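You operate a simulated robot arm through the tools that you are given. There is no shell and no other tool. Be economical: measure what you need, move in short steps, check, and stop when the job is done.

The job below is to be done with a simulated two-armed robot. You get a single attempt, and the scene is never put back.

TASK
Press the zero key of the tape reel two times. Take the yellow strap clip and put it on top of the silver weight. Take the yellow spool and leave it on top of the clear sorting jar. Pick up the cream cone with one hand, pass it to the other hand and put it on the top shelf of the wire rack. Do these in any order. Set down upright: yellow spool, cream cone.
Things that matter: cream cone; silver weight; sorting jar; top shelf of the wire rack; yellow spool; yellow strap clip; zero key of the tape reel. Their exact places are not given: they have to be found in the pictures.

It is judged by the outcome, as a careful person would: the job done as asked, and still so three seconds after it is handed in. It fails if anything else is knocked over, pushed out of place, dropped, spilled or broken.

THE ROBOT
Two 6-joint arms with two-finger parallel grippers on one trunk, on a base that drives. Base frame: it is fixed to the floor where the robot stands at the start and does not move with it; the origin is under the middle of the robot, x ahead of it, y to its left, z up. Readings come in mm, rad, newtons and seconds.
The left shoulder is at the start at [280, 185, 1130], the right one opposite. With the tool pointing down near the work surface each hand reaches from about 480 to 900 mm from the robot's upright axis, wherever it stands, measured 20 degrees to its own side. Places, roughly: cream cone (7x7x11 cm) [-1100, 2600, 1600]; silver weight (6x6x5 cm) [-1100, 1500, 800]; sorting jar [-1000, 1500, 750]; top shelf of the wire rack (33x25 cm) [-1080, 2180, 700]; yellow spool (4x4x6 cm) [-800, 1300, 800]; yellow strap clip (3x2x5 cm) [-1100, 1800, 800]; zero key of the tape reel [500, 200, 1100]. Payload 1.57 kg a hand.
The tool frame of a hand sits at the grasp point between the pads (the TCP): z along the fingers, y along the line on which they close. The tips reach 30 mm beyond it. Largest opening 80 mm; finger width 17, thickness 12; the body of the gripper, 40 by 82 mm, starts 80 mm behind the TCP.
Orientation is that of the tool frame in the base frame, as a unit quaternion [x, y, z, w]. With the fingers straight down and closing along the base's y, the tool's x points along the base's -x, its y along +y and its z along -z.

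THE INTERFACE
- The arms move only by the tool arm_command. It takes "left_rows", "right_rows" or both (then of equal length, played together; a hand with none holds still); each is one flat list of numbers, 6 for each row, row after row: the shift along the base's x, y, z in mm, then the turn, a rotation vector about the base's x, y, z in rad. In form: [dx, dy, dz, rx, ry, rz, dx, dy, dz, rx, ry, rz, ...]. A call has 1 to 20 rows; each row is the pose to reach, as a shift and turn from the pose commanded when the call began. "left_fingers" and "right_fingers" are, for a hand that has rows, the gripper command, from -1 (fully open) to 1 (shut), values between in proportion, set as the call begins (left out, the last holds). A row lasts 0.2 s, in which the tool goes at most 50 mm and 0.15 rad; a call with a longer step from one row to the next is refused whole, and so is a gripper value outside its range. A pose out of reach is approached as far as the arm can. The call stops where the force on the tool passes 40 N (or 10 N more than at its start, if that is more) or the arm is blocked; 0.2 s more then pass. Each finger travels about 153 mm/s and halts on what it meets, pressing with about 20 N; the grip force reading is that of the motor and also rises with nothing between the fingers. The clock runs only during rows and for 0.2 s after the last one: add rows that repeat a pose to give the fingers time. It gives the time, the measured TCP pose, the force on the tool (base axes), the opening and the grip force at its end, in the units of the frame above (readings bear some noise), with the torque about the TCP (base axes, N m) and any sound that the robot's microphone picked up.
- Cameras (640 x 400 px; columns grow to the right, rows downward): "scene" is now at [243.6, 27.3, 1589.8]; the picture's right is [0.31, -0.95, 0.00], its down [-0.54, -0.18, -0.82] and it looks along [0.78, 0.25, -0.57] (base axes); focal length 290 px, centre (320, 200). "left" rides on the left gripper at [72, 7, -122] in its tool frame; the picture's right is [-0.09, 1.00, 0.00], its down [-0.84, -0.08, -0.54] and it looks along [-0.54, -0.05, 0.84] (tool axes); focal length 238 px, centre (320, 200). "right" rides on the right gripper at [72, -7, -122] in its tool frame; the picture's right is [0.09, 1.00, 0.00], its down [-0.84, 0.08, -0.54] and it looks along [-0.54, 0.05, 0.84] (tool axes); focal length 238 px, centre (320, 200).
- snapshot(camera): a new picture of that camera. No time passes.
- move_column(by): slides the trunk up (or, below 0, down) by that many mm; the arms and the scene camera ride with it, the base frame stays. It gives what a move gives, with no picture.
- base_move(legs): drives the robot by 1 to 6 legs, each [ahead, turn to the left] in mm and rad, along the robot's own axes; the way and the turn of a leg run together, so that a leg with both is an arc; at most 1500 mm and 3.142 rad a leg. The arms and the cameras ride along, it lands a little off, and it stops where it bumps. It gives what a move gives.
- pan_tilt(pan, tilt): turns the head with the scene camera to pan (to the left, within 1.501 rad either way) and tilt (down, from -0.506 to 1.204), counted from straight ahead of the robot. It gives what a move gives.
- locate(camera, pixels): for up to 12 pixels [column, row] of the newest picture of that camera ("zoom" is the newest enlarged one), the place [x, y, z] in the base frame of the surface seen there, good to about 2 mm. No time passes.
- close_up(camera, box): a new picture of the part [left, top, right, bottom] of that camera's present view, enlarged. No time passes.
- hand_in(): hands the job in; it is judged then, once.

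Work in short steps. Measure before you move; look again where a grasp or a placing could have gone wrong, and mend it. You have 110 turns and 92 pictures in all, those below and enlarged ones among them. Open the grippers and draw the arms clear of the work before you hand the job in, unless the task says otherwise; then end with one line.

The tools are called by a JSON object that holds its "method" and its "body". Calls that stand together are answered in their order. arm_command: Moves the arms, as the interface text tells. Its arguments: {"type":"object","properties":{"left_rows":{"type":"array"},"left_fingers":{"type":"number"},"right_rows":{"type":"array"},"right_fingers":{"type":"number"}},"required":[]} The other tools are called the same way: move_column (by) slides the trunk up or down; base_move (legs) drives the base; pan_tilt (pan, tilt) turns the head that bears the scene camera; snapshot (camera) takes a picture; locate (camera, pixels) gives the place of the surface under pixels of a picture; close_up (camera, box) takes an enlarged picture of a part of a camera's view; hand_in () hands the job in.

At the start:

```text
t: 0.0
left_eef_pos: [462.3, 397.8, 1398.7]
left_orientation: [0.0, 1.0, 0.0, 0.0]
left_contact_force: [0.3, 0.3, 0.1]
left_wrist_torque: [0.03, 0.04, 0.0]
left_width: 79.9
left_grasp_force: 0.0
right_eef_pos: [628.4, -70.0, 1435.1]
right_orientation: [0.0, 1.0, 0.0, 0.0]
right_contact_force: [0.3, 0.2, -0.3]
right_wrist_torque: [0.01, -0.03, 0.02]
right_width: 80.1
right_grasp_force: 0.0
trunk travel left (down, up): [-825.0, 165.0]
robot x, y, heading: [0.8, 0.8, 0.001]
head pan, tilt: [0.312, 0.607]
```

scene: 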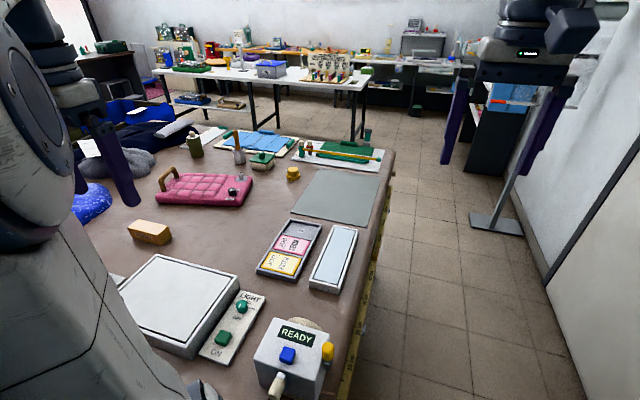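
right: 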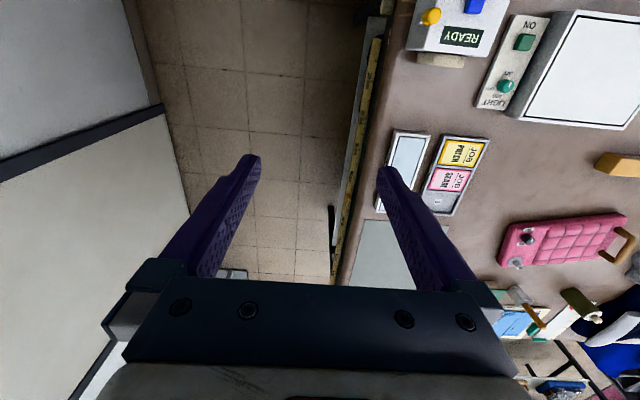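
left: 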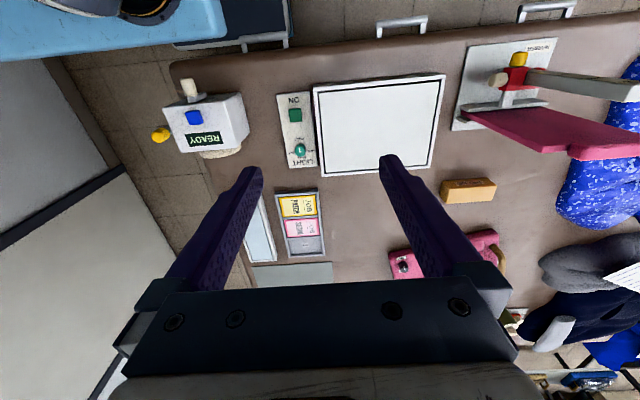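

The box with READY at (292,350) with a blue and a yellow button may be the tape reel. I'll zoom in on it and measure.

{"method": "close_up", "body": {"camera": "scene", "box": [230, 290, 370, 400]}}

{"method": "locate", "body": {"camera": "scene", "pixels": [[288, 355], [328, 350], [296, 335], [278, 385], [300, 300], [230, 345], [180, 290]]}}

```text
3.64 times, centred on (300, 345) of scene
```

zoom: 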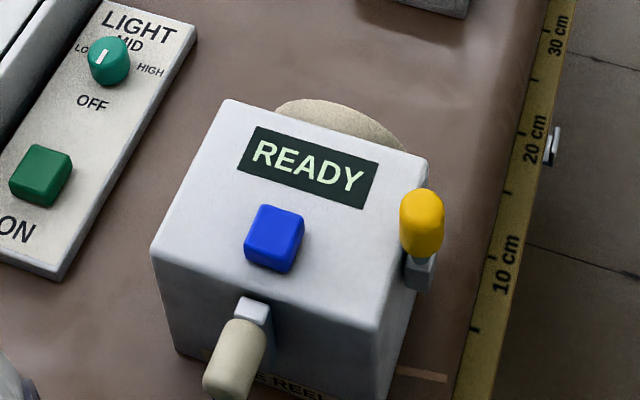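

```text
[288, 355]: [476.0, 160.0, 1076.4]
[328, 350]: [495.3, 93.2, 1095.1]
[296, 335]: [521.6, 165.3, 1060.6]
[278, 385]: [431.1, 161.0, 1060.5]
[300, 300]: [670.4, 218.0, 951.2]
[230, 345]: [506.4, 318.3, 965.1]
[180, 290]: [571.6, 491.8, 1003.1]
```

The box has a "…REEL" label on its front. I'll look for the marking of the keys from the left and right wrist cameras.

{"method": "close_up", "body": {"camera": "left", "box": [140, 70, 260, 170]}}

{"method": "locate", "body": {"camera": "left", "pixels": [[193, 117], [160, 134], [190, 88], [205, 138], [240, 105], [180, 105]]}}

{"method": "pan_tilt", "body": {"pan": 0.3, "tilt": 1.2}}

{"method": "snapshot", "body": {"camera": "scene"}}

```text
4.00 times, centred on (200, 120) of left
```

zoom: 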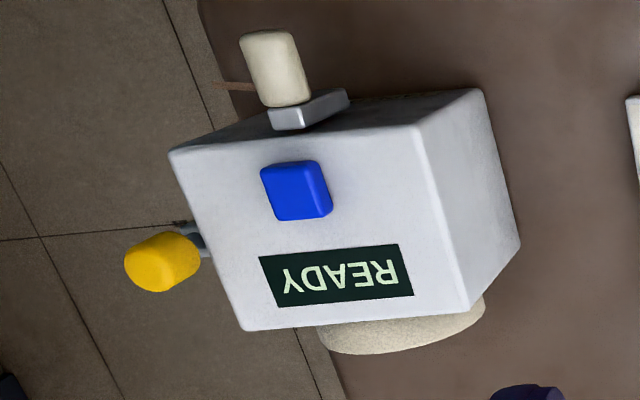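

```text
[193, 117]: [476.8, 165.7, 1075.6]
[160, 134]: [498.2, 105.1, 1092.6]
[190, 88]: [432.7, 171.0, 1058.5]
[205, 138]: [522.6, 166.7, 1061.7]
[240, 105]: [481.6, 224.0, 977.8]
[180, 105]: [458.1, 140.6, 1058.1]
```

```text
t: 1.0
left_eef_pos: [460.2, 397.7, 1399.3]
left_orientation: [-0.001, 1.0, 0.0, 0.0]
left_contact_force: [0.3, 0.0, 0.3]
left_wrist_torque: [0.04, 0.0, -0.06]
left_width: 80.2
left_grasp_force: 0.1
right_eef_pos: [629.5, -71.0, 1434.8]
right_orientation: [0.0, 1.0, 0.0, 0.001]
right_contact_force: [0.0, -1.3, -0.1]
right_wrist_torque: [-0.01, 0.03, 0.03]
right_width: 79.6
right_grasp_force: 0.0
trunk travel left (down, up): [-825.0, 165.0]
robot x, y, heading: [-0.2, 1.1, 0.003]
head pan, tilt: [0.3, 1.201]
```

```text
86 pictures are left
```

scene: 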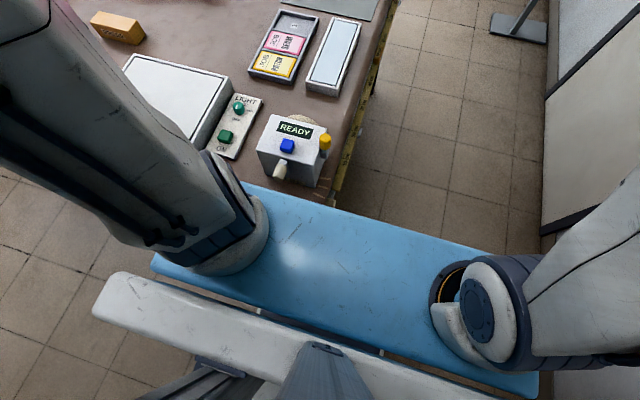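

The only key on top of the reel's box is the blue one, about [477,164,1077], with the box top at about 1060. I'll close the left gripper and bring it above the key.

{"method": "arm_command", "body": {"left_rows": [4, -45, 0, 0, 0, 0, 8, -90, 0, 0, 0, 0, 12, -135, 0, 0, 0, 0, 15, -180, -20, 0, 0, 0, 17, -210, -55, 0, 0, 0, 17, -234, -100, 0, 0, 0, 17, -234, -145, 0, 0, 0, 17, -234, -190, 0, 0, 0, 17, -234, -230, 0, 0, 0, 17, -234, -250, 0, 0, 0, 17, -234, -250, 0, 0, 0], "left_fingers": 1}}

{"method": "snapshot", "body": {"camera": "left"}}

```text
refused: row 6 steps farther than a row can; nothing moved
```

```text
85 pictures are left
```

left: 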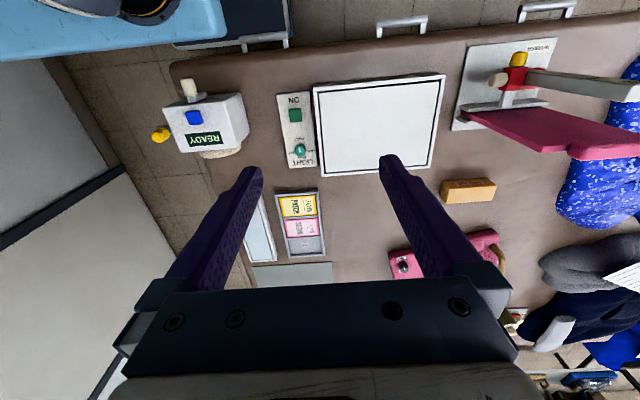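

One row was over 50 mm, so nothing moved. I'll resend it with smaller steps.

{"method": "arm_command", "body": {"left_rows": [4, -45, 0, 0, 0, 0, 8, -90, 0, 0, 0, 0, 12, -135, 0, 0, 0, 0, 15, -180, -15, 0, 0, 0, 17, -215, -45, 0, 0, 0, 17, -234, -85, 0, 0, 0, 17, -234, -130, 0, 0, 0, 17, -234, -175, 0, 0, 0, 17, -234, -220, 0, 0, 0, 17, -234, -250, 0, 0, 0, 17, -234, -250, 0, 0, 0], "left_fingers": 1}}

{"method": "snapshot", "body": {"camera": "left"}}

```text
t: 3.4
left_eef_pos: [481.1, 163.9, 1148.1]
left_orientation: [0.0, 1.0, 0.0, -0.001]
left_contact_force: [0.0, -0.3, 0.4]
left_wrist_torque: [-0.03, 0.04, -0.03]
left_width: 0.0
left_grasp_force: 19.9
left hand out of reach, approached as far as the arm can: row 3, 4, 5, 6, 7, 8, 10, 11
right_eef_pos: [628.5, -70.8, 1434.5]
right_orientation: [0.0, 1.0, 0.0, 0.0]
right_contact_force: [0.8, 0.3, 0.3]
right_wrist_torque: [0.01, 0.01, -0.01]
right_width: 80.0
right_grasp_force: 0.1
trunk travel left (down, up): [-825.0, 165.0]
robot x, y, heading: [1.6, 0.6, 0.002]
head pan, tilt: [0.3, 1.201]
```

```text
84 pictures are left
```

left: 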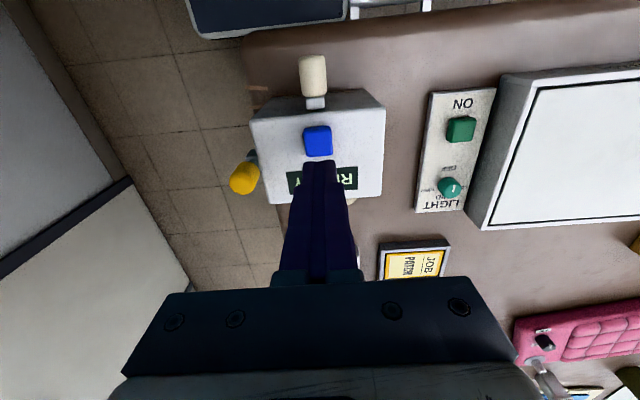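

The fingertips hover by the key, at the edge of the arm's reach. I'll measure the key in this picture.

{"method": "locate", "body": {"camera": "left", "pixels": [[318, 142], [308, 130], [330, 152], [305, 153], [320, 116], [345, 140], [333, 128]]}}

```text
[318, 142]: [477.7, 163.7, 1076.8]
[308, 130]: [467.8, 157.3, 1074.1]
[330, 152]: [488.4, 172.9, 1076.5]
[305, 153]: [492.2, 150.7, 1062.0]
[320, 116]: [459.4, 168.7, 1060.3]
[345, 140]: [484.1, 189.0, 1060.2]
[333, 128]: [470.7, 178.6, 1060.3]
```

Key centre is [477.5,164,1077]; the tip touches at TCP z≈1107. I'll go down slowly and press, listening for a click.

{"method": "arm_command", "body": {"left_rows": [0, 0, -20, 0, 0, 0, 0, 0, -36, 0, 0, 0, 0, 0, -40, 0, 0, 0, 0, 0, -42, 0, 0, 0, 0, 0, -44, 0, 0, 0, 0, 0, -46, 0, 0, 0]}}

{"method": "close_up", "body": {"camera": "scene", "box": [230, 80, 370, 200]}}

```text
t: 4.8
left_eef_pos: [500.5, 161.9, 1116.0]
left_orientation: [0.0, 1.0, 0.001, -0.001]
left_contact_force: [-0.4, 0.2, 0.1]
left_wrist_torque: [0.02, -0.01, 0.01]
left_width: 0.1
left_grasp_force: 19.2
left hand out of reach, approached as far as the arm can: row 1, 2, 3, 4, 5, 6
right_eef_pos: [629.2, -71.9, 1434.4]
right_orientation: [0.0, 1.0, 0.0, 0.0]
right_contact_force: [-0.6, 0.1, -0.3]
right_wrist_torque: [-0.01, 0.03, -0.02]
right_width: 80.2
right_grasp_force: 0.1
trunk travel left (down, up): [-825.0, 165.0]
robot x, y, heading: [1.9, 1.1, -0.003]
head pan, tilt: [0.3, 1.201]
```

```text
3.33 times, centred on (300, 140) of scene
```

zoom: 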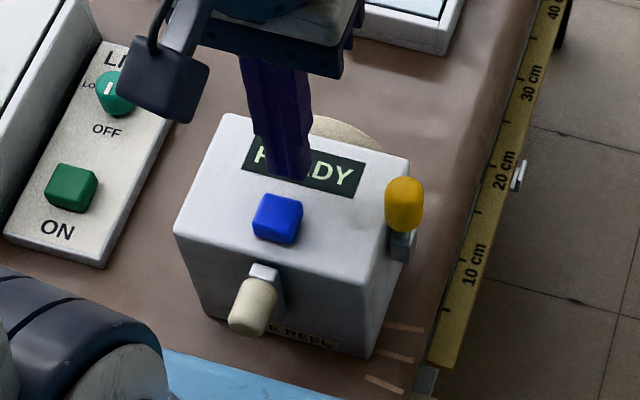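

The arm cannot reach in that close: it slid 23 mm forward and touched nothing. I'll raise the hand and back the base off by 150 mm.

{"method": "arm_command", "body": {"left_rows": [0, 0, 45, 0, 0, 0, 0, 0, 85, 0, 0, 0, 0, 0, 85, 0, 0, 0]}}

{"method": "base_move", "body": {"legs": [[-150, 0]]}}

```text
t: 5.6
left_eef_pos: [500.7, 162.3, 1202.2]
left_orientation: [0.0, 1.0, 0.001, 0.0]
left_contact_force: [-0.4, 0.1, 0.6]
left_wrist_torque: [0.02, -0.02, 0.0]
left_width: 0.0
left_grasp_force: 20.1
right_eef_pos: [628.0, -70.9, 1434.7]
right_orientation: [0.0, 1.0, 0.0, 0.0]
right_contact_force: [0.3, -0.4, 0.3]
right_wrist_torque: [0.01, 0.01, -0.05]
right_width: 80.1
right_grasp_force: 0.1
trunk travel left (down, up): [-825.0, 165.0]
robot x, y, heading: [0.8, 1.0, 0.004]
head pan, tilt: [0.3, 1.201]
```

```text
t: 7.0
left_eef_pos: [350.8, 161.6, 1202.3]
left_orientation: [0.0, 1.0, -0.001, 0.001]
left_contact_force: [0.4, 0.2, -0.2]
left_wrist_torque: [-0.01, 0.06, -0.01]
left_width: 0.0
left_grasp_force: 20.6
right_eef_pos: [478.8, -70.2, 1434.8]
right_orientation: [0.0, 1.0, 0.0, 0.001]
right_contact_force: [-0.4, -0.3, -0.8]
right_wrist_torque: [0.0, 0.02, 0.0]
right_width: 79.8
right_grasp_force: 0.1
trunk travel left (down, up): [-825.0, 165.0]
robot x, y, heading: [-149.4, 3.2, 0.006]
head pan, tilt: [0.3, 1.201]
```

The base is at x=-149. Now I'll bring the left hand over the key at [477.5,164] and stop at z≈1125.

{"method": "arm_command", "body": {"left_rows": [45, 0, 0, 0, 0, 0, 90, 2, 0, 0, 0, 0, 127, 2, 0, 0, 0, 0, 127, 2, -40, 0, 0, 0, 127, 2, -77, 0, 0, 0, 127, 2, -77, 0, 0, 0]}}

{"method": "close_up", "body": {"camera": "left", "box": [220, 60, 420, 220]}}

```text
t: 8.4
left_eef_pos: [475.2, 164.7, 1124.5]
left_orientation: [-0.001, 1.0, 0.001, 0.0]
left_contact_force: [0.5, 0.1, 0.0]
left_wrist_torque: [-0.01, 0.03, 0.02]
left_width: 0.1
left_grasp_force: 19.6
right_eef_pos: [478.0, -70.4, 1434.3]
right_orientation: [0.0, 1.0, -0.001, 0.0]
right_contact_force: [0.2, 0.6, 0.4]
right_wrist_torque: [0.0, 0.03, -0.03]
right_width: 80.2
right_grasp_force: 0.0
trunk travel left (down, up): [-825.0, 165.0]
robot x, y, heading: [-148.9, -2.4, 0.0]
head pan, tilt: [0.3, 1.201]
```

```text
2.50 times, centred on (320, 140) of left
```

zoom: 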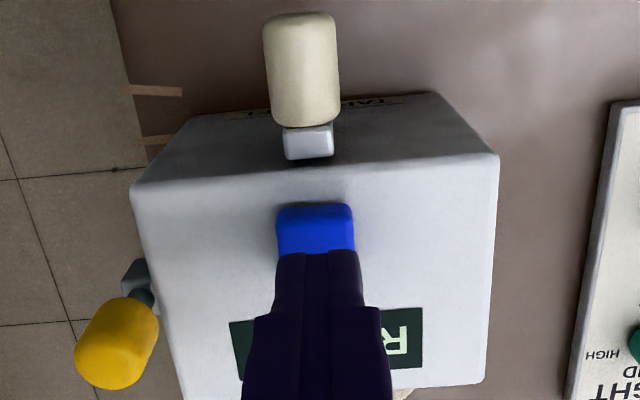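

The closed fingertips are over the key, about 17 mm above it. I'll press down in small steps.

{"method": "arm_command", "body": {"left_rows": [2, 0, -12, 0, 0, 0, 2, 0, -16, 0, 0, 0, 2, 0, -18, 0, 0, 0, 2, 0, -20, 0, 0, 0, 2, 0, -22, 0, 0, 0, 2, 0, -24, 0, 0, 0]}}

{"method": "close_up", "body": {"camera": "scene", "box": [230, 20, 410, 180]}}

```text
t: 9.8
left_eef_pos: [478.3, 164.2, 1100.6]
left_orientation: [0.0, 1.0, 0.0, -0.001]
left_contact_force: [-0.3, -0.2, 1.7]
left_wrist_torque: [0.01, 0.03, 0.04]
left_width: 0.2
left_grasp_force: 20.1
right_eef_pos: [478.2, -70.9, 1434.3]
right_orientation: [0.001, 1.0, 0.0, 0.001]
right_contact_force: [0.3, -0.7, -0.8]
right_wrist_torque: [-0.01, 0.0, -0.04]
right_width: 80.1
right_grasp_force: 0.1
trunk travel left (down, up): [-825.0, 165.0]
robot x, y, heading: [-150.2, -3.7, 0.001]
head pan, tilt: [0.3, 1.201]
heard: click
```

```text
2.50 times, centred on (320, 100) of scene
```

zoom: 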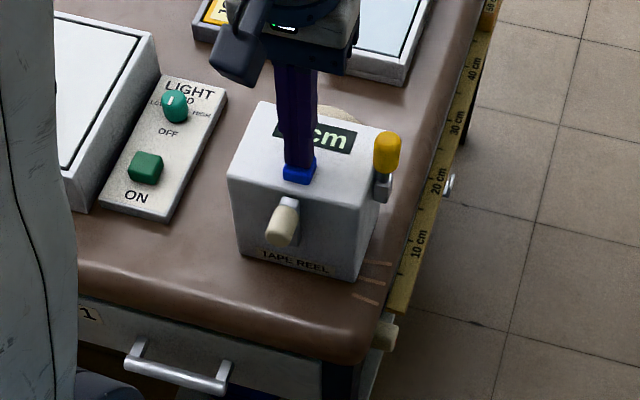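

A click was heard and the display changed ("..cm"). I'll release and look at the display.

{"method": "arm_command", "body": {"left_rows": [0, 0, 14, 0, 0, 0, 0, 0, 24, 0, 0, 0, 0, 0, 24, 0, 0, 0]}}

{"method": "close_up", "body": {"camera": "scene", "box": [280, 50, 380, 110]}}

```text
t: 10.6
left_eef_pos: [479.0, 161.8, 1125.5]
left_orientation: [0.0, 1.0, 0.0, 0.0]
left_contact_force: [-0.4, 0.0, 0.1]
left_wrist_torque: [0.02, -0.02, -0.03]
left_width: 0.0
left_grasp_force: 19.5
right_eef_pos: [478.6, -69.5, 1434.9]
right_orientation: [0.0, 1.0, 0.0, -0.001]
right_contact_force: [0.0, -0.2, -0.5]
right_wrist_torque: [0.0, -0.01, -0.01]
right_width: 79.8
right_grasp_force: 0.0
trunk travel left (down, up): [-825.0, 165.0]
robot x, y, heading: [-149.8, -0.1, -0.002]
head pan, tilt: [0.3, 1.201]
```

```text
6.40 times, centred on (330, 80) of scene
```

zoom: 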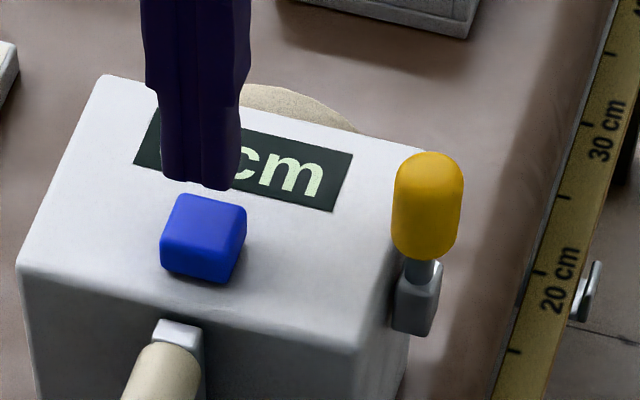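

The first press counted and the key is back up. Second press, the same stroke, then up and away.

{"method": "arm_command", "body": {"left_rows": [0, 0, -12, 0, 0, 0, 0, 0, -16, 0, 0, 0, 0, 0, -18, 0, 0, 0, 0, 0, -20, 0, 0, 0, 0, 0, -22, 0, 0, 0, 0, 0, -25, 0, 0, 0, 0, 0, -12, 0, 0, 0, 0, 0, 30, 0, 0, 0, 0, 0, 75, 0, 0, 0, 0, 0, 120, 0, 0, 0]}}

{"method": "close_up", "body": {"camera": "scene", "box": [280, 50, 380, 110]}}

```text
t: 12.8
left_eef_pos: [479.3, 165.0, 1243.7]
left_orientation: [-0.001, 1.0, -0.001, -0.001]
left_contact_force: [0.4, 0.0, -0.6]
left_wrist_torque: [0.01, -0.03, 0.0]
left_width: 0.1
left_grasp_force: 19.7
right_eef_pos: [478.2, -70.9, 1434.4]
right_orientation: [0.0, 1.0, 0.0, 0.001]
right_contact_force: [0.0, -0.3, -0.3]
right_wrist_torque: [0.0, 0.01, -0.02]
right_width: 80.0
right_grasp_force: 0.1
trunk travel left (down, up): [-825.0, 165.0]
robot x, y, heading: [-153.9, 0.3, 0.002]
head pan, tilt: [0.3, 1.201]
heard: click
```

```text
6.40 times, centred on (330, 80) of scene
```

zoom: 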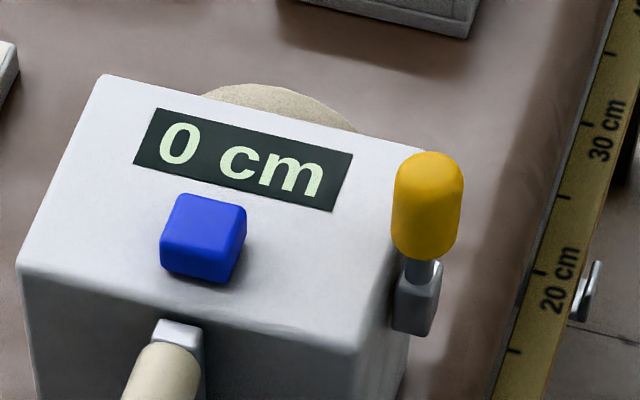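

Two clicks were heard and the display reads "0 cm", so the key is done. I'll raise the left hand and look left toward the other work areas.

{"method": "arm_command", "body": {"left_rows": [0, 0, 45, 0, 0, 0, 0, 0, 90, 0, 0, 0, 0, 0, 135, 0, 0, 0, 0, 0, 160, 0, 0, 0], "left_fingers": -1}}

{"method": "pan_tilt", "body": {"pan": 1.5, "tilt": 0.3}}

{"method": "snapshot", "body": {"camera": "scene"}}

```text
t: 13.8
left_eef_pos: [480.3, 164.5, 1406.2]
left_orientation: [0.0, 1.0, 0.0, 0.0]
left_contact_force: [0.0, 0.1, -0.3]
left_wrist_torque: [-0.01, -0.02, 0.0]
left_width: 80.0
left_grasp_force: 0.0
right_eef_pos: [479.0, -69.7, 1434.4]
right_orientation: [-0.001, 1.0, 0.0, 0.0]
right_contact_force: [-0.4, 0.9, 0.2]
right_wrist_torque: [0.03, 0.02, 0.01]
right_width: 80.2
right_grasp_force: 0.1
trunk travel left (down, up): [-825.0, 165.0]
robot x, y, heading: [-149.2, -1.3, -0.003]
head pan, tilt: [0.3, 1.201]
```

```text
t: 15.2
left_eef_pos: [479.4, 164.6, 1404.2]
left_orientation: [0.0, 1.0, 0.0, 0.001]
left_contact_force: [-0.5, -0.2, 0.0]
left_wrist_torque: [0.0, 0.01, 0.03]
left_width: 80.1
left_grasp_force: 0.0
right_eef_pos: [478.7, -70.5, 1435.3]
right_orientation: [0.0, 1.0, 0.0, 0.0]
right_contact_force: [-0.5, -1.1, -0.6]
right_wrist_torque: [0.02, 0.02, 0.03]
right_width: 79.7
right_grasp_force: 0.1
trunk travel left (down, up): [-825.0, 165.0]
robot x, y, heading: [-150.7, 1.8, -0.005]
head pan, tilt: [1.499, 0.3]
```

```text
78 pictures are left
```

scene: 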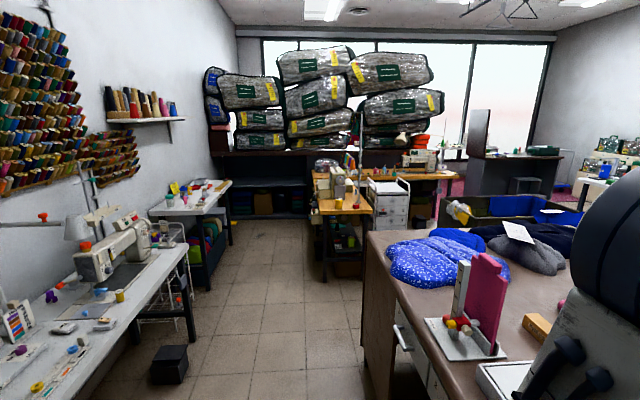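

Along the left wall I see the sewing table, a small rack at (190,195) and a shelf of cones at (140,110). I'll zoom in on each and measure.

{"method": "close_up", "body": {"camera": "scene", "box": [0, 230, 210, 400]}}

{"method": "close_up", "body": {"camera": "scene", "box": [90, 70, 250, 220]}}

{"method": "locate", "body": {"camera": "scene", "pixels": [[145, 120], [130, 105], [150, 113], [190, 200], [185, 260], [120, 296], [100, 292], [105, 325], [65, 328], [75, 350], [120, 350], [200, 187]]}}

```text
2.35 times, centred on (105, 315) of scene
```

zoom: 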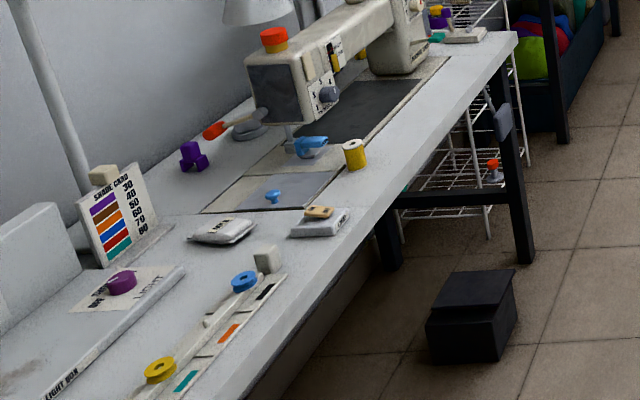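

```text
2.67 times, centred on (170, 145) of scene
```

zoom: 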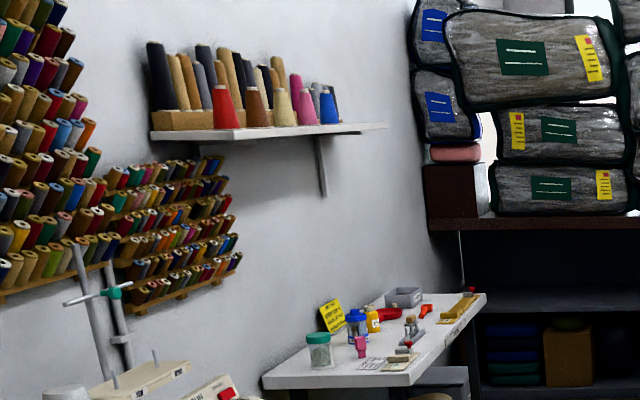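

```text
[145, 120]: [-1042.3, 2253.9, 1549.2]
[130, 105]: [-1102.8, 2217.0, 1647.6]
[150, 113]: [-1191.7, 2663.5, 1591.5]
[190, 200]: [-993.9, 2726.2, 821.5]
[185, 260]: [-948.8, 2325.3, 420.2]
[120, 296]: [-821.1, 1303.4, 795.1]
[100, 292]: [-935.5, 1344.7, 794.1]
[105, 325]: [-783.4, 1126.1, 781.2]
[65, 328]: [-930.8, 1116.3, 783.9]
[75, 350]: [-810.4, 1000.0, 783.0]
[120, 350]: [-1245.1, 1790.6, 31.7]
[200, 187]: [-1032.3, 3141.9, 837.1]
```

The spool is at about [-821,1303,795]. I'll turn left to face +y and look again, with the hands at z 1400 clear of the tables.

{"method": "base_move", "body": {"legs": [[0, 1.571]]}}

{"method": "pan_tilt", "body": {"pan": 0.5, "tilt": 0.45}}

{"method": "snapshot", "body": {"camera": "scene"}}

```text
t: 19.4
left_eef_pos: [-321.0, 629.7, 1405.2]
left_orientation: [0.711, -0.704, 0.0, 0.001]
left_contact_force: [-0.6, 0.2, 0.8]
left_wrist_torque: [0.02, 0.02, 0.0]
left_width: 80.0
left_grasp_force: 0.2
right_eef_pos: [-86.1, 630.3, 1434.6]
right_orientation: [0.71, -0.704, 0.0, 0.0]
right_contact_force: [-0.1, 0.6, -1.6]
right_wrist_torque: [-0.01, 0.0, 0.01]
right_width: 80.2
right_grasp_force: 0.0
trunk travel left (down, up): [-825.0, 165.0]
robot x, y, heading: [-149.2, -0.6, 1.578]
head pan, tilt: [1.499, 0.3]
```

```text
t: 20.7
left_eef_pos: [-321.2, 629.5, 1403.8]
left_orientation: [0.711, -0.704, 0.0, 0.0]
left_contact_force: [0.3, 0.2, -1.0]
left_wrist_torque: [-0.03, 0.01, 0.02]
left_width: 80.1
left_grasp_force: 0.1
right_eef_pos: [-86.5, 630.1, 1434.3]
right_orientation: [0.71, -0.704, 0.0, 0.0]
right_contact_force: [0.3, 0.3, -1.2]
right_wrist_torque: [-0.01, -0.01, 0.0]
right_width: 80.1
right_grasp_force: 0.1
trunk travel left (down, up): [-825.0, 165.0]
robot x, y, heading: [-152.4, -0.6, 1.583]
head pan, tilt: [0.499, 0.45]
```

```text
75 pictures are left
```

scene: 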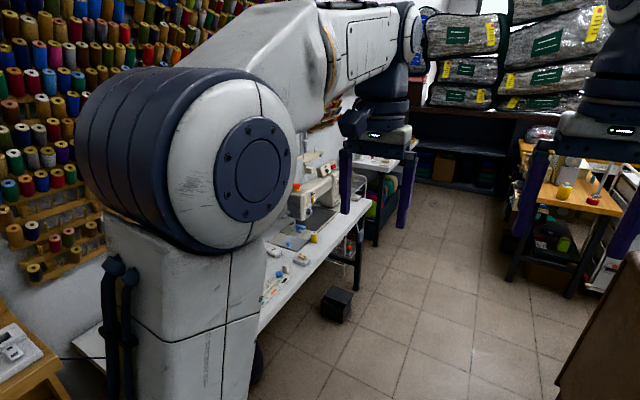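

The aisle ahead is open; a black box stands on the floor at (336,305). I'll check where it is and where the table edges are.

{"method": "locate", "body": {"camera": "scene", "pixels": [[336, 292], [350, 310], [560, 370], [355, 230], [300, 290], [510, 260], [400, 165], [318, 300]]}}

```text
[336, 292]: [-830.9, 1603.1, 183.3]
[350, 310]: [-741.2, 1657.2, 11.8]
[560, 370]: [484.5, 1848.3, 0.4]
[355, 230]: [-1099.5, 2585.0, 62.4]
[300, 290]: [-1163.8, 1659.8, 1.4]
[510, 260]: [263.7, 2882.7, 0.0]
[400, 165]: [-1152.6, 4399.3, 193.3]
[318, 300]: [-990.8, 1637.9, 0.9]
```

Aisle clear. I'll drive 1400 mm along it, then turn 0.8 left and look.

{"method": "base_move", "body": {"legs": [[1400, 0], [0, 0.8]]}}

{"method": "pan_tilt", "body": {"pan": 0.45, "tilt": 0.7}}

{"method": "snapshot", "body": {"camera": "scene"}}

```text
t: 29.7
left_eef_pos: [-722.0, 1716.2, 1405.1]
left_orientation: [0.926, -0.377, 0.0, 0.0]
left_contact_force: [-0.6, 0.0, 0.0]
left_wrist_torque: [0.0, 0.0, -0.03]
left_width: 79.9
left_grasp_force: 0.2
right_eef_pos: [-556.2, 1882.0, 1434.6]
right_orientation: [0.926, -0.378, 0.0, 0.001]
right_contact_force: [0.5, -0.2, 0.3]
right_wrist_torque: [-0.02, 0.02, 0.0]
right_width: 79.9
right_grasp_force: 0.1
trunk travel left (down, up): [-825.0, 165.0]
robot x, y, heading: [-158.1, 1396.4, 2.37]
head pan, tilt: [0.499, 0.45]
```

```text
t: 30.5
left_eef_pos: [-721.9, 1714.3, 1404.6]
left_orientation: [0.926, -0.377, 0.0, 0.001]
left_contact_force: [0.7, 0.7, 0.2]
left_wrist_torque: [-0.01, 0.04, -0.01]
left_width: 79.8
left_grasp_force: 0.1
right_eef_pos: [-555.5, 1882.8, 1435.3]
right_orientation: [0.926, -0.377, 0.0, 0.001]
right_contact_force: [-0.3, -0.5, -0.8]
right_wrist_torque: [-0.01, -0.02, 0.01]
right_width: 80.2
right_grasp_force: 0.1
trunk travel left (down, up): [-825.0, 165.0]
robot x, y, heading: [-153.0, 1391.9, 2.374]
head pan, tilt: [0.45, 0.7]
```

```text
74 pictures are left
```

scene: 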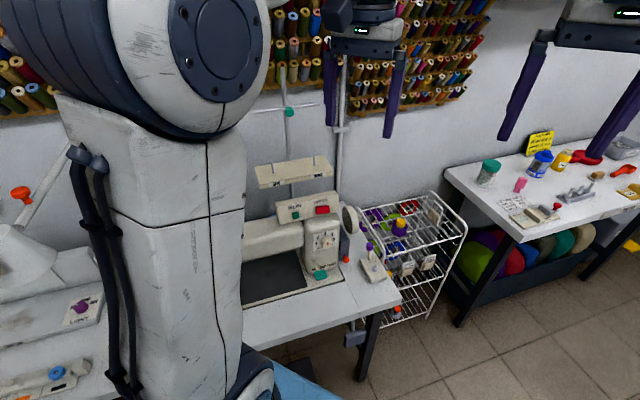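

The wire rack shows at (410,240) behind the sewing table. I'll zoom there.

{"method": "close_up", "body": {"camera": "scene", "box": [320, 170, 480, 330]}}

{"method": "locate", "body": {"camera": "scene", "pixels": [[400, 224], [408, 207], [430, 218], [372, 265], [347, 255], [375, 215], [465, 235], [385, 245], [330, 100], [290, 110], [310, 170], [490, 172]]}}

```text
2.50 times, centred on (400, 250) of scene
```

zoom: 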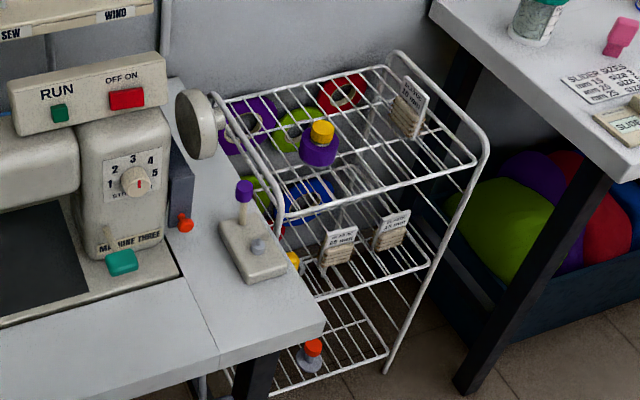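

```text
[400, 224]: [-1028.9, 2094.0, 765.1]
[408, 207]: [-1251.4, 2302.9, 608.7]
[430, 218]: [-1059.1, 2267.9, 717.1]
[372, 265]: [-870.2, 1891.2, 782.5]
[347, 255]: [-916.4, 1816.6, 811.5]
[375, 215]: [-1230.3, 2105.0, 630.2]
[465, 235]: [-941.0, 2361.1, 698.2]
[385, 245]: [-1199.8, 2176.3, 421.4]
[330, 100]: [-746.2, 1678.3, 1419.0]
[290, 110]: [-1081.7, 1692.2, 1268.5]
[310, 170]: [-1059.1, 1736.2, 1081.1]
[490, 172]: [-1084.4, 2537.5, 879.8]
```

The rack's top shelf is at z≈700, x −1230…−940, y 2050…2360, with a purple item and card holder on it. I'll finish the turn to face the wall and spread the hands for a clear view.

{"method": "base_move", "body": {"legs": [[0, 0.77]]}}

{"method": "pan_tilt", "body": {"pan": 0.0, "tilt": 0.75}}

{"method": "snapshot", "body": {"camera": "scene"}}

{"method": "snapshot", "body": {"camera": "left"}}

{"method": "snapshot", "body": {"camera": "right"}}

```text
t: 33.0
left_eef_pos: [-783.8, 1215.5, 1404.6]
left_orientation: [1.0, 0.01, 0.001, 0.0]
left_contact_force: [0.3, 0.6, 0.1]
left_wrist_torque: [-0.01, -0.02, 0.0]
left_width: 80.0
left_grasp_force: 0.0
right_eef_pos: [-786.8, 1450.5, 1434.3]
right_orientation: [1.0, 0.01, 0.0, 0.0]
right_contact_force: [-0.1, 0.8, 0.3]
right_wrist_torque: [0.0, 0.0, 0.01]
right_width: 80.0
right_grasp_force: 0.0
trunk travel left (down, up): [-825.0, 165.0]
robot x, y, heading: [-159.6, 1394.4, -3.123]
head pan, tilt: [0.45, 0.7]
```

```text
t: 33.9
left_eef_pos: [-783.8, 1215.5, 1404.6]
left_orientation: [1.0, 0.01, 0.001, 0.0]
left_contact_force: [0.9, 0.3, 0.4]
left_wrist_torque: [0.02, 0.03, 0.0]
left_width: 79.6
left_grasp_force: 0.0
right_eef_pos: [-785.8, 1450.6, 1435.3]
right_orientation: [1.0, 0.009, 0.0, -0.001]
right_contact_force: [-0.3, 0.8, 0.0]
right_wrist_torque: [0.02, -0.01, -0.01]
right_width: 80.0
right_grasp_force: 0.0
trunk travel left (down, up): [-825.0, 165.0]
robot x, y, heading: [-154.4, 1388.6, -3.117]
head pan, tilt: [0.0, 0.75]
```

```text
72 pictures are left
```

scene: 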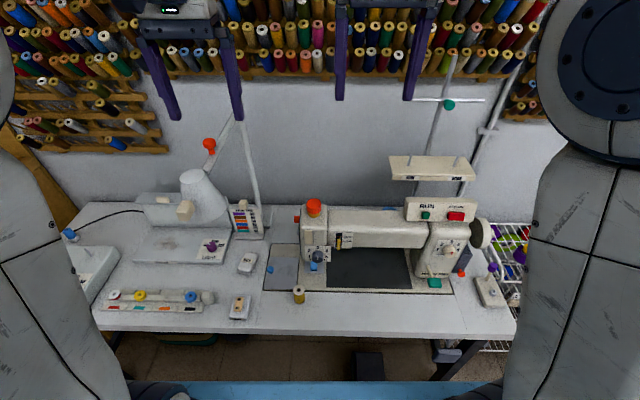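

```text
71 pictures are left
```

left: 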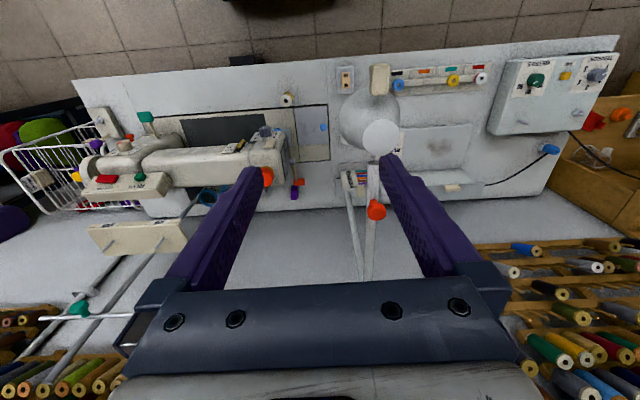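

```text
70 pictures are left
```

right: 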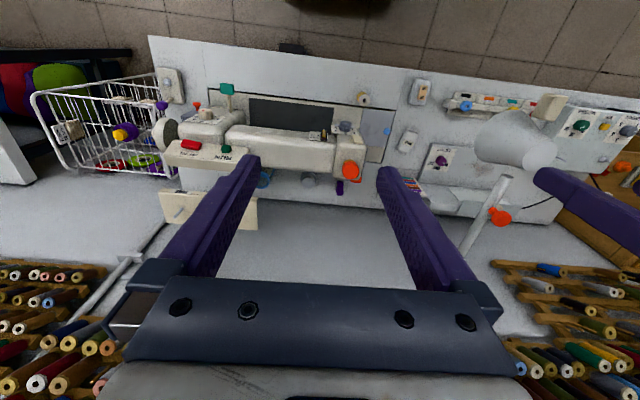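

Behind the machine arm (right picture (265,178) and (308,178)) there seem to be a jar and a silver thing. I'll zoom in.

{"method": "close_up", "body": {"camera": "right", "box": [150, 70, 390, 220]}}

{"method": "locate", "body": {"camera": "right", "pixels": [[308, 178], [265, 180], [268, 172], [352, 170], [235, 160], [205, 145], [290, 145], [362, 98], [340, 187], [125, 132], [165, 85], [215, 205]]}}

{"method": "close_up", "body": {"camera": "scene", "box": [420, 180, 540, 320]}}

```text
2.67 times, centred on (270, 145) of right
```

zoom: 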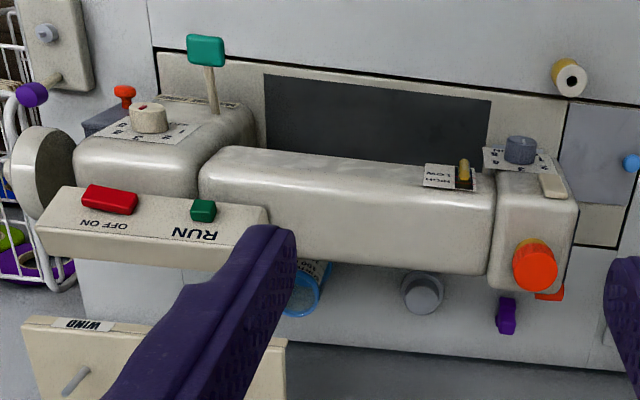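

```text
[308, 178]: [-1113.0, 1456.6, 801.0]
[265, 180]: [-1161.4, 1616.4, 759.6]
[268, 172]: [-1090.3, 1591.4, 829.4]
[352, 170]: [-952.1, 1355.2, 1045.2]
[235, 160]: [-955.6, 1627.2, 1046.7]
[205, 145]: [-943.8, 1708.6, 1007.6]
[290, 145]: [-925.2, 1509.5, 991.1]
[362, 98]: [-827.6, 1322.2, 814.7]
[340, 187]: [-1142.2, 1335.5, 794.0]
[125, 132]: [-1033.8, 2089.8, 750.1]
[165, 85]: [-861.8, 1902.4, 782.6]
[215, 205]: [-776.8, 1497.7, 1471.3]
```

```text
2.86 times, centred on (480, 250) of scene
```

zoom: 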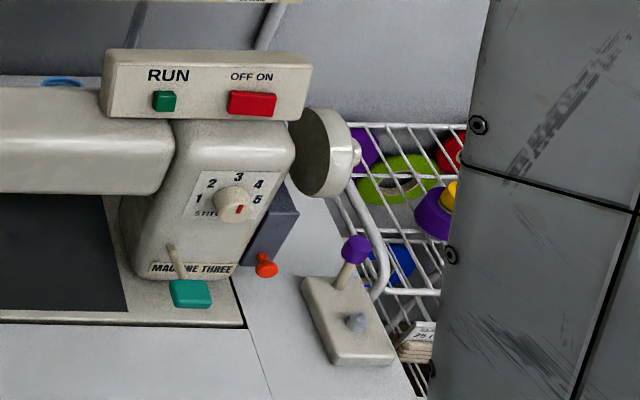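

The silver weight is at [-1113,1457,801] and the blue-rimmed jar near [-1100,1600], both behind the machine's arm. I'll check the heights of the lamp, spool tray and poles before moving closer.

{"method": "locate", "body": {"camera": "scene", "pixels": [[210, 145], [240, 120], [195, 178], [395, 170], [470, 172], [440, 158], [448, 105], [450, 60], [510, 90], [490, 130], [480, 235], [430, 210]]}}

{"method": "locate", "body": {"camera": "left", "pixels": [[375, 210], [380, 138], [372, 270], [188, 235], [92, 240], [185, 222], [80, 300], [45, 320], [125, 315], [207, 195], [285, 100], [170, 165]]}}

```text
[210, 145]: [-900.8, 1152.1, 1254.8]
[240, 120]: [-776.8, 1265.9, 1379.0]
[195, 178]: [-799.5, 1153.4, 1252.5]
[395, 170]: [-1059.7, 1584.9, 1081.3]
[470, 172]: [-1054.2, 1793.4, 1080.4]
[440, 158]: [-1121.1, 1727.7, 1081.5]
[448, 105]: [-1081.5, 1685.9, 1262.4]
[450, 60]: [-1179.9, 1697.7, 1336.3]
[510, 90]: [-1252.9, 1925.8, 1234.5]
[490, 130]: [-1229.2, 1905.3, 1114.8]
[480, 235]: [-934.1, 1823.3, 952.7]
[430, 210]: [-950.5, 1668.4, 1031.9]
```

```text
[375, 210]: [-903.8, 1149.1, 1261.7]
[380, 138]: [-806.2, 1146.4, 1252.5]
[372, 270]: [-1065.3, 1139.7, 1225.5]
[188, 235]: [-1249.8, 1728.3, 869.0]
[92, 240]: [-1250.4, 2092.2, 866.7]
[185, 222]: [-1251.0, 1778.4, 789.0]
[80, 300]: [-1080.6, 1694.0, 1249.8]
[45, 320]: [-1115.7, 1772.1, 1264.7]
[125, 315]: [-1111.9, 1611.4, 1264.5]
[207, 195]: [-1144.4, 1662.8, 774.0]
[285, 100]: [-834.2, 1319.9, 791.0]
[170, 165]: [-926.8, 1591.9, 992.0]
```

Lamp, bar and tray all lie below z 1270, so the hands at 1400 are safe. I'll drive 150 mm closer and look from the wrists.

{"method": "base_move", "body": {"legs": [[150, 0]]}}

{"method": "arm_command", "body": {"right_rows": [-30, -25, 0, 0, 0, 0, -60, -50, 0, 0, 0, 0, -90, -50, -30, 0, 0, 0, -90, -50, -30, 0, 0, 0]}}

{"method": "snapshot", "body": {"camera": "right"}}

```text
t: 35.2
left_eef_pos: [-934.9, 1210.7, 1404.1]
left_orientation: [1.0, 0.011, 0.001, 0.0]
left_contact_force: [0.2, 0.7, -0.5]
left_wrist_torque: [0.0, 0.01, -0.02]
left_width: 79.9
left_grasp_force: 0.1
right_eef_pos: [-937.8, 1446.8, 1434.7]
right_orientation: [1.0, 0.01, 0.0, 0.0]
right_contact_force: [0.2, -0.3, 0.6]
right_wrist_torque: [0.02, 0.0, -0.02]
right_width: 79.9
right_grasp_force: 0.1
trunk travel left (down, up): [-825.0, 165.0]
robot x, y, heading: [-305.4, 1393.9, -3.118]
head pan, tilt: [0.0, 0.75]
```

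```text
t: 36.2
left_eef_pos: [-934.9, 1211.5, 1403.8]
left_orientation: [1.0, 0.01, 0.0, 0.0]
left_contact_force: [0.7, -0.3, 0.3]
left_wrist_torque: [-0.02, 0.0, -0.02]
left_width: 80.2
left_grasp_force: 0.0
right_eef_pos: [-1026.7, 1395.1, 1402.0]
right_orientation: [1.0, 0.011, 0.001, 0.001]
right_contact_force: [0.1, -0.4, -0.3]
right_wrist_torque: [0.0, -0.01, 0.0]
right_width: 79.8
right_grasp_force: 0.0
trunk travel left (down, up): [-825.0, 165.0]
robot x, y, heading: [-308.1, 1389.2, -3.119]
head pan, tilt: [0.0, 0.75]
```

```text
67 pictures are left
```

right: 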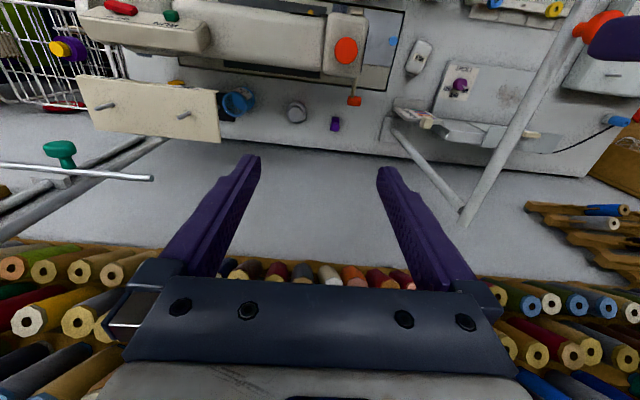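

Now the jar (238,102), weight (297,111) and a yellow bit at (175,83) under the tray show up. I'll zoom and measure.

{"method": "close_up", "body": {"camera": "right", "box": [70, 50, 370, 170]}}

{"method": "locate", "body": {"camera": "right", "pixels": [[297, 111], [297, 104], [240, 98], [228, 108], [250, 92], [176, 82], [336, 124], [215, 90], [215, 138], [80, 80], [100, 130], [270, 145]]}}

```text
2.13 times, centred on (220, 110) of right
```

zoom: 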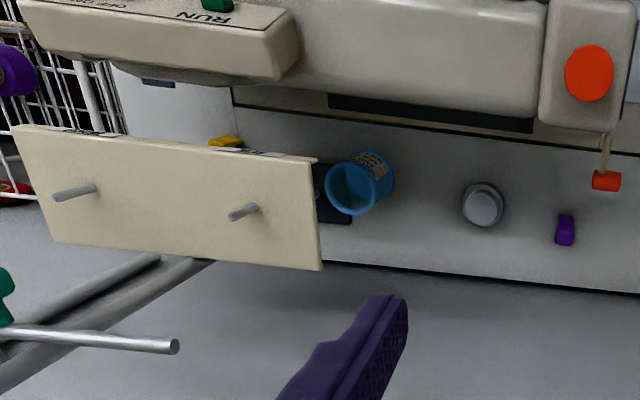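

```text
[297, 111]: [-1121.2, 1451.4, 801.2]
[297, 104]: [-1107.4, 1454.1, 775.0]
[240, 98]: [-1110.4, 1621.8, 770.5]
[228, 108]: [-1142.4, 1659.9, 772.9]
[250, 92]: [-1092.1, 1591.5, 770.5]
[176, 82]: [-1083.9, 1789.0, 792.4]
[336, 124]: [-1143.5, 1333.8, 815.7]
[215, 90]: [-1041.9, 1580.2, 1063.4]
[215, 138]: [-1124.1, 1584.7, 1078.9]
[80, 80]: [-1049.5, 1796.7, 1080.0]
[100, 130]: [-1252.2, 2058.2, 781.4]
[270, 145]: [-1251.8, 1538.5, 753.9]
```

The yellow piece under the tray at [-1084,1789,792] should be the strap clip; the jar is half under the tray (z 1063–1080). I'll lower the right hand over the weight for a nearer look.

{"method": "arm_command", "body": {"right_rows": [-10, 35, -25, 0, 0, 0, -15, 60, -65, 0, 0, 0, -20, 70, -110, 0, 0, 0, -25, 75, -158, 0, 0, 0, -25, 75, -205, 0, 0, 0, -25, 75, -240, 0, 0, 0, -25, 75, -240, 0, 0, 0]}}

{"method": "snapshot", "body": {"camera": "right"}}

```text
t: 37.8
left_eef_pos: [-935.4, 1211.3, 1403.8]
left_orientation: [1.0, 0.011, 0.0, 0.0]
left_contact_force: [-0.8, 0.6, 0.4]
left_wrist_torque: [-0.01, 0.04, 0.03]
left_width: 79.7
left_grasp_force: 0.1
right_eef_pos: [-1053.1, 1471.6, 1163.9]
right_orientation: [1.0, 0.01, 0.001, 0.0]
right_contact_force: [0.1, -0.1, -0.5]
right_wrist_torque: [0.03, -0.04, -0.01]
right_width: 79.8
right_grasp_force: 0.1
trunk travel left (down, up): [-825.0, 165.0]
robot x, y, heading: [-307.6, 1386.3, -3.12]
head pan, tilt: [0.0, 0.75]
```

```text
65 pictures are left
```

right: 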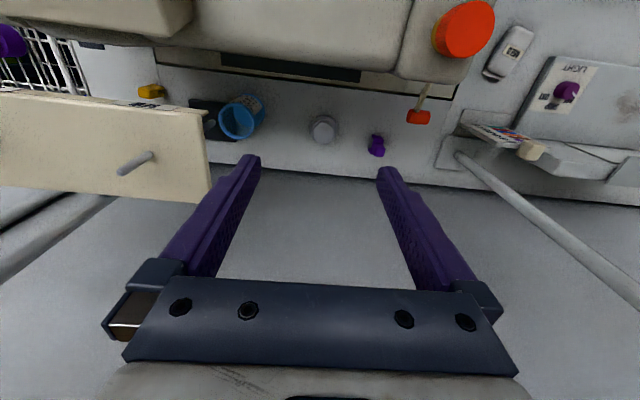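

The jar at (240,117), weight at (323,130) and clip at (152,90) all show. I'll zoom and measure.

{"method": "close_up", "body": {"camera": "right", "box": [120, 70, 360, 190]}}

{"method": "locate", "body": {"camera": "right", "pixels": [[323, 133], [324, 121], [312, 130], [336, 130], [237, 137], [222, 118], [254, 122], [240, 102], [262, 105], [150, 90], [158, 92], [290, 130]]}}

```text
2.67 times, centred on (240, 130) of right
```

zoom: 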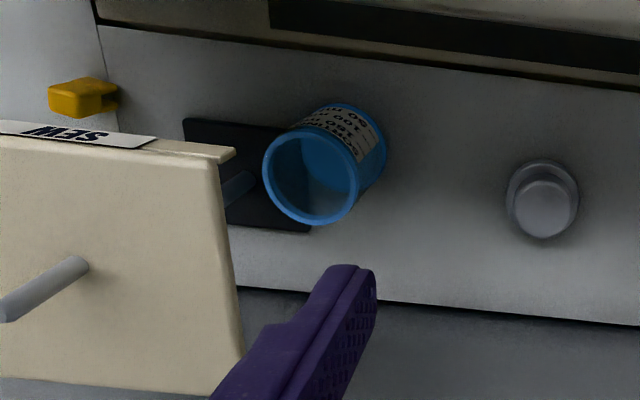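

```text
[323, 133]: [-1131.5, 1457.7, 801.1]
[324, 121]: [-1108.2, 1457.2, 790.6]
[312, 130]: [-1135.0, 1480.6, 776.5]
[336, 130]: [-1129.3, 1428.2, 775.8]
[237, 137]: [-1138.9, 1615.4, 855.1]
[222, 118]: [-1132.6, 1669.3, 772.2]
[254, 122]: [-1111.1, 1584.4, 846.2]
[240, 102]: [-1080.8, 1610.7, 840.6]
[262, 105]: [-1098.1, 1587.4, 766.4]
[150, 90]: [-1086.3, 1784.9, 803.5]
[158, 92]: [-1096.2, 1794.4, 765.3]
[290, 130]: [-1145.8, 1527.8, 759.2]
```

The blue cup may not be the clear jar, and something dark stands under the tray at zoom (250,185). I'll raise the trunk and look from the head too.

{"method": "move_column", "body": {"by": 160}}

{"method": "pan_tilt", "body": {"pan": -0.3, "tilt": 0.85}}

{"method": "snapshot", "body": {"camera": "scene"}}

```text
t: 39.7
left_eef_pos: [-934.7, 1211.8, 1564.0]
left_orientation: [1.0, 0.01, 0.0, 0.0]
left_contact_force: [0.2, -0.8, -0.4]
left_wrist_torque: [-0.03, -0.04, 0.02]
left_width: 79.9
left_grasp_force: 0.1
right_eef_pos: [-1054.3, 1472.4, 1323.9]
right_orientation: [1.0, 0.011, 0.0, 0.0]
right_contact_force: [-0.2, 0.2, 0.6]
right_wrist_torque: [-0.01, 0.0, 0.0]
right_width: 80.2
right_grasp_force: 0.0
trunk travel left (down, up): [-985.0, 5.0]
robot x, y, heading: [-311.0, 1389.1, -3.116]
head pan, tilt: [0.0, 0.75]
```

```text
t: 40.5
left_eef_pos: [-936.2, 1211.5, 1562.6]
left_orientation: [1.0, 0.011, 0.0, 0.0]
left_contact_force: [1.0, -0.1, 0.3]
left_wrist_torque: [-0.03, 0.03, 0.02]
left_width: 79.8
left_grasp_force: 0.1
right_eef_pos: [-1052.9, 1471.8, 1324.3]
right_orientation: [1.0, 0.01, 0.0, 0.0]
right_contact_force: [1.0, 0.3, 0.2]
right_wrist_torque: [0.02, 0.01, -0.01]
right_width: 79.8
right_grasp_force: 0.1
trunk travel left (down, up): [-985.0, 5.0]
robot x, y, heading: [-304.7, 1386.9, -3.119]
head pan, tilt: [-0.3, 0.85]
```

```text
63 pictures are left
```

scene: 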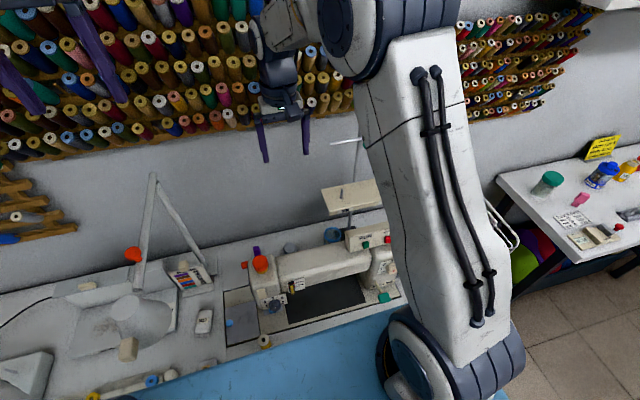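

I'll zoom on the jar at (332,234) and its surroundings.

{"method": "close_up", "body": {"camera": "scene", "box": [230, 175, 410, 305]}}

{"method": "close_up", "body": {"camera": "scene", "box": [500, 130, 640, 260]}}

```text
3.08 times, centred on (320, 240) of scene
```

zoom: 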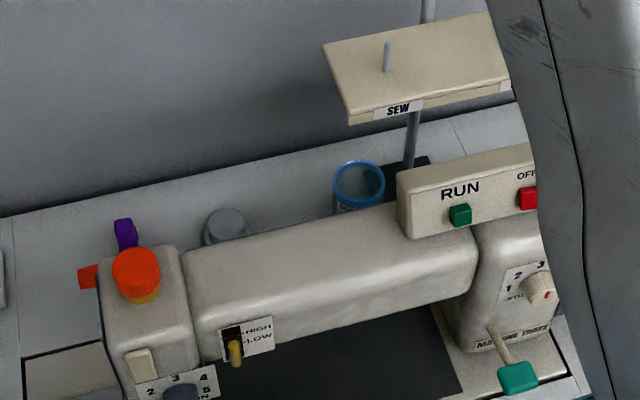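

```text
3.08 times, centred on (570, 195) of scene
```

zoom: 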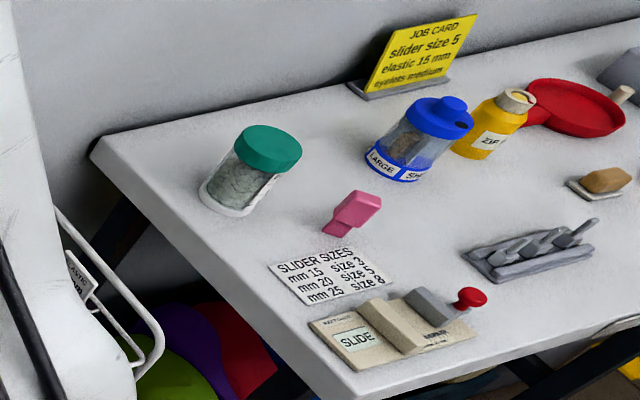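

Now I need the label of the blue cup. I'll lower the trunk back and zoom tightly on it with the right wrist camera.

{"method": "move_column", "body": {"by": -160}}

{"method": "close_up", "body": {"camera": "right", "box": [205, 85, 285, 145]}}

```text
t: 42.3
left_eef_pos: [-934.4, 1211.8, 1404.3]
left_orientation: [1.0, 0.01, 0.0, 0.0]
left_contact_force: [0.2, -0.1, 0.2]
left_wrist_torque: [-0.01, 0.01, -0.02]
left_width: 79.7
left_grasp_force: 0.1
right_eef_pos: [-1053.4, 1470.4, 1163.9]
right_orientation: [1.0, 0.01, 0.0, 0.0]
right_contact_force: [-0.8, 0.8, -0.2]
right_wrist_torque: [0.01, -0.03, 0.0]
right_width: 80.0
right_grasp_force: 0.0
trunk travel left (down, up): [-825.0, 165.0]
robot x, y, heading: [-306.1, 1389.1, -3.116]
head pan, tilt: [-0.3, 0.85]
```

```text
6.67 times, centred on (245, 115) of right
```

zoom: 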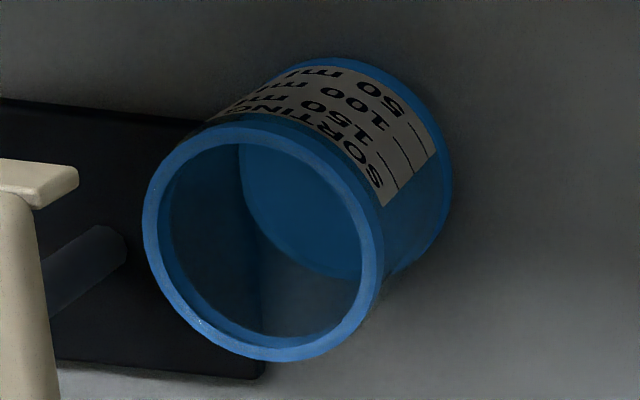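

The label reads "SORTING 150/100/50 ml", so this is the sorting jar. I'll measure its rim and the surface inside the rim to see whether it is open.

{"method": "locate", "body": {"camera": "zoom", "pixels": [[250, 240], [300, 210], [200, 230], [260, 310], [250, 133], [158, 240], [370, 245], [270, 352], [310, 150], [205, 310], [430, 200], [340, 320]]}}

```text
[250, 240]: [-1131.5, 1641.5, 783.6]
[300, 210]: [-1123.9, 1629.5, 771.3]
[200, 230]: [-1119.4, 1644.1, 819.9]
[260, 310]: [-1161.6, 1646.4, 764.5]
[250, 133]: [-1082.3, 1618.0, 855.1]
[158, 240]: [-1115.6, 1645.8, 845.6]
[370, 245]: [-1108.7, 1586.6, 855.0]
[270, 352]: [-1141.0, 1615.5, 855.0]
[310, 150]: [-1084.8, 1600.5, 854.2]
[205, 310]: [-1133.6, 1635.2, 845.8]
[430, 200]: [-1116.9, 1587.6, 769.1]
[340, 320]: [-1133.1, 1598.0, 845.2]
```

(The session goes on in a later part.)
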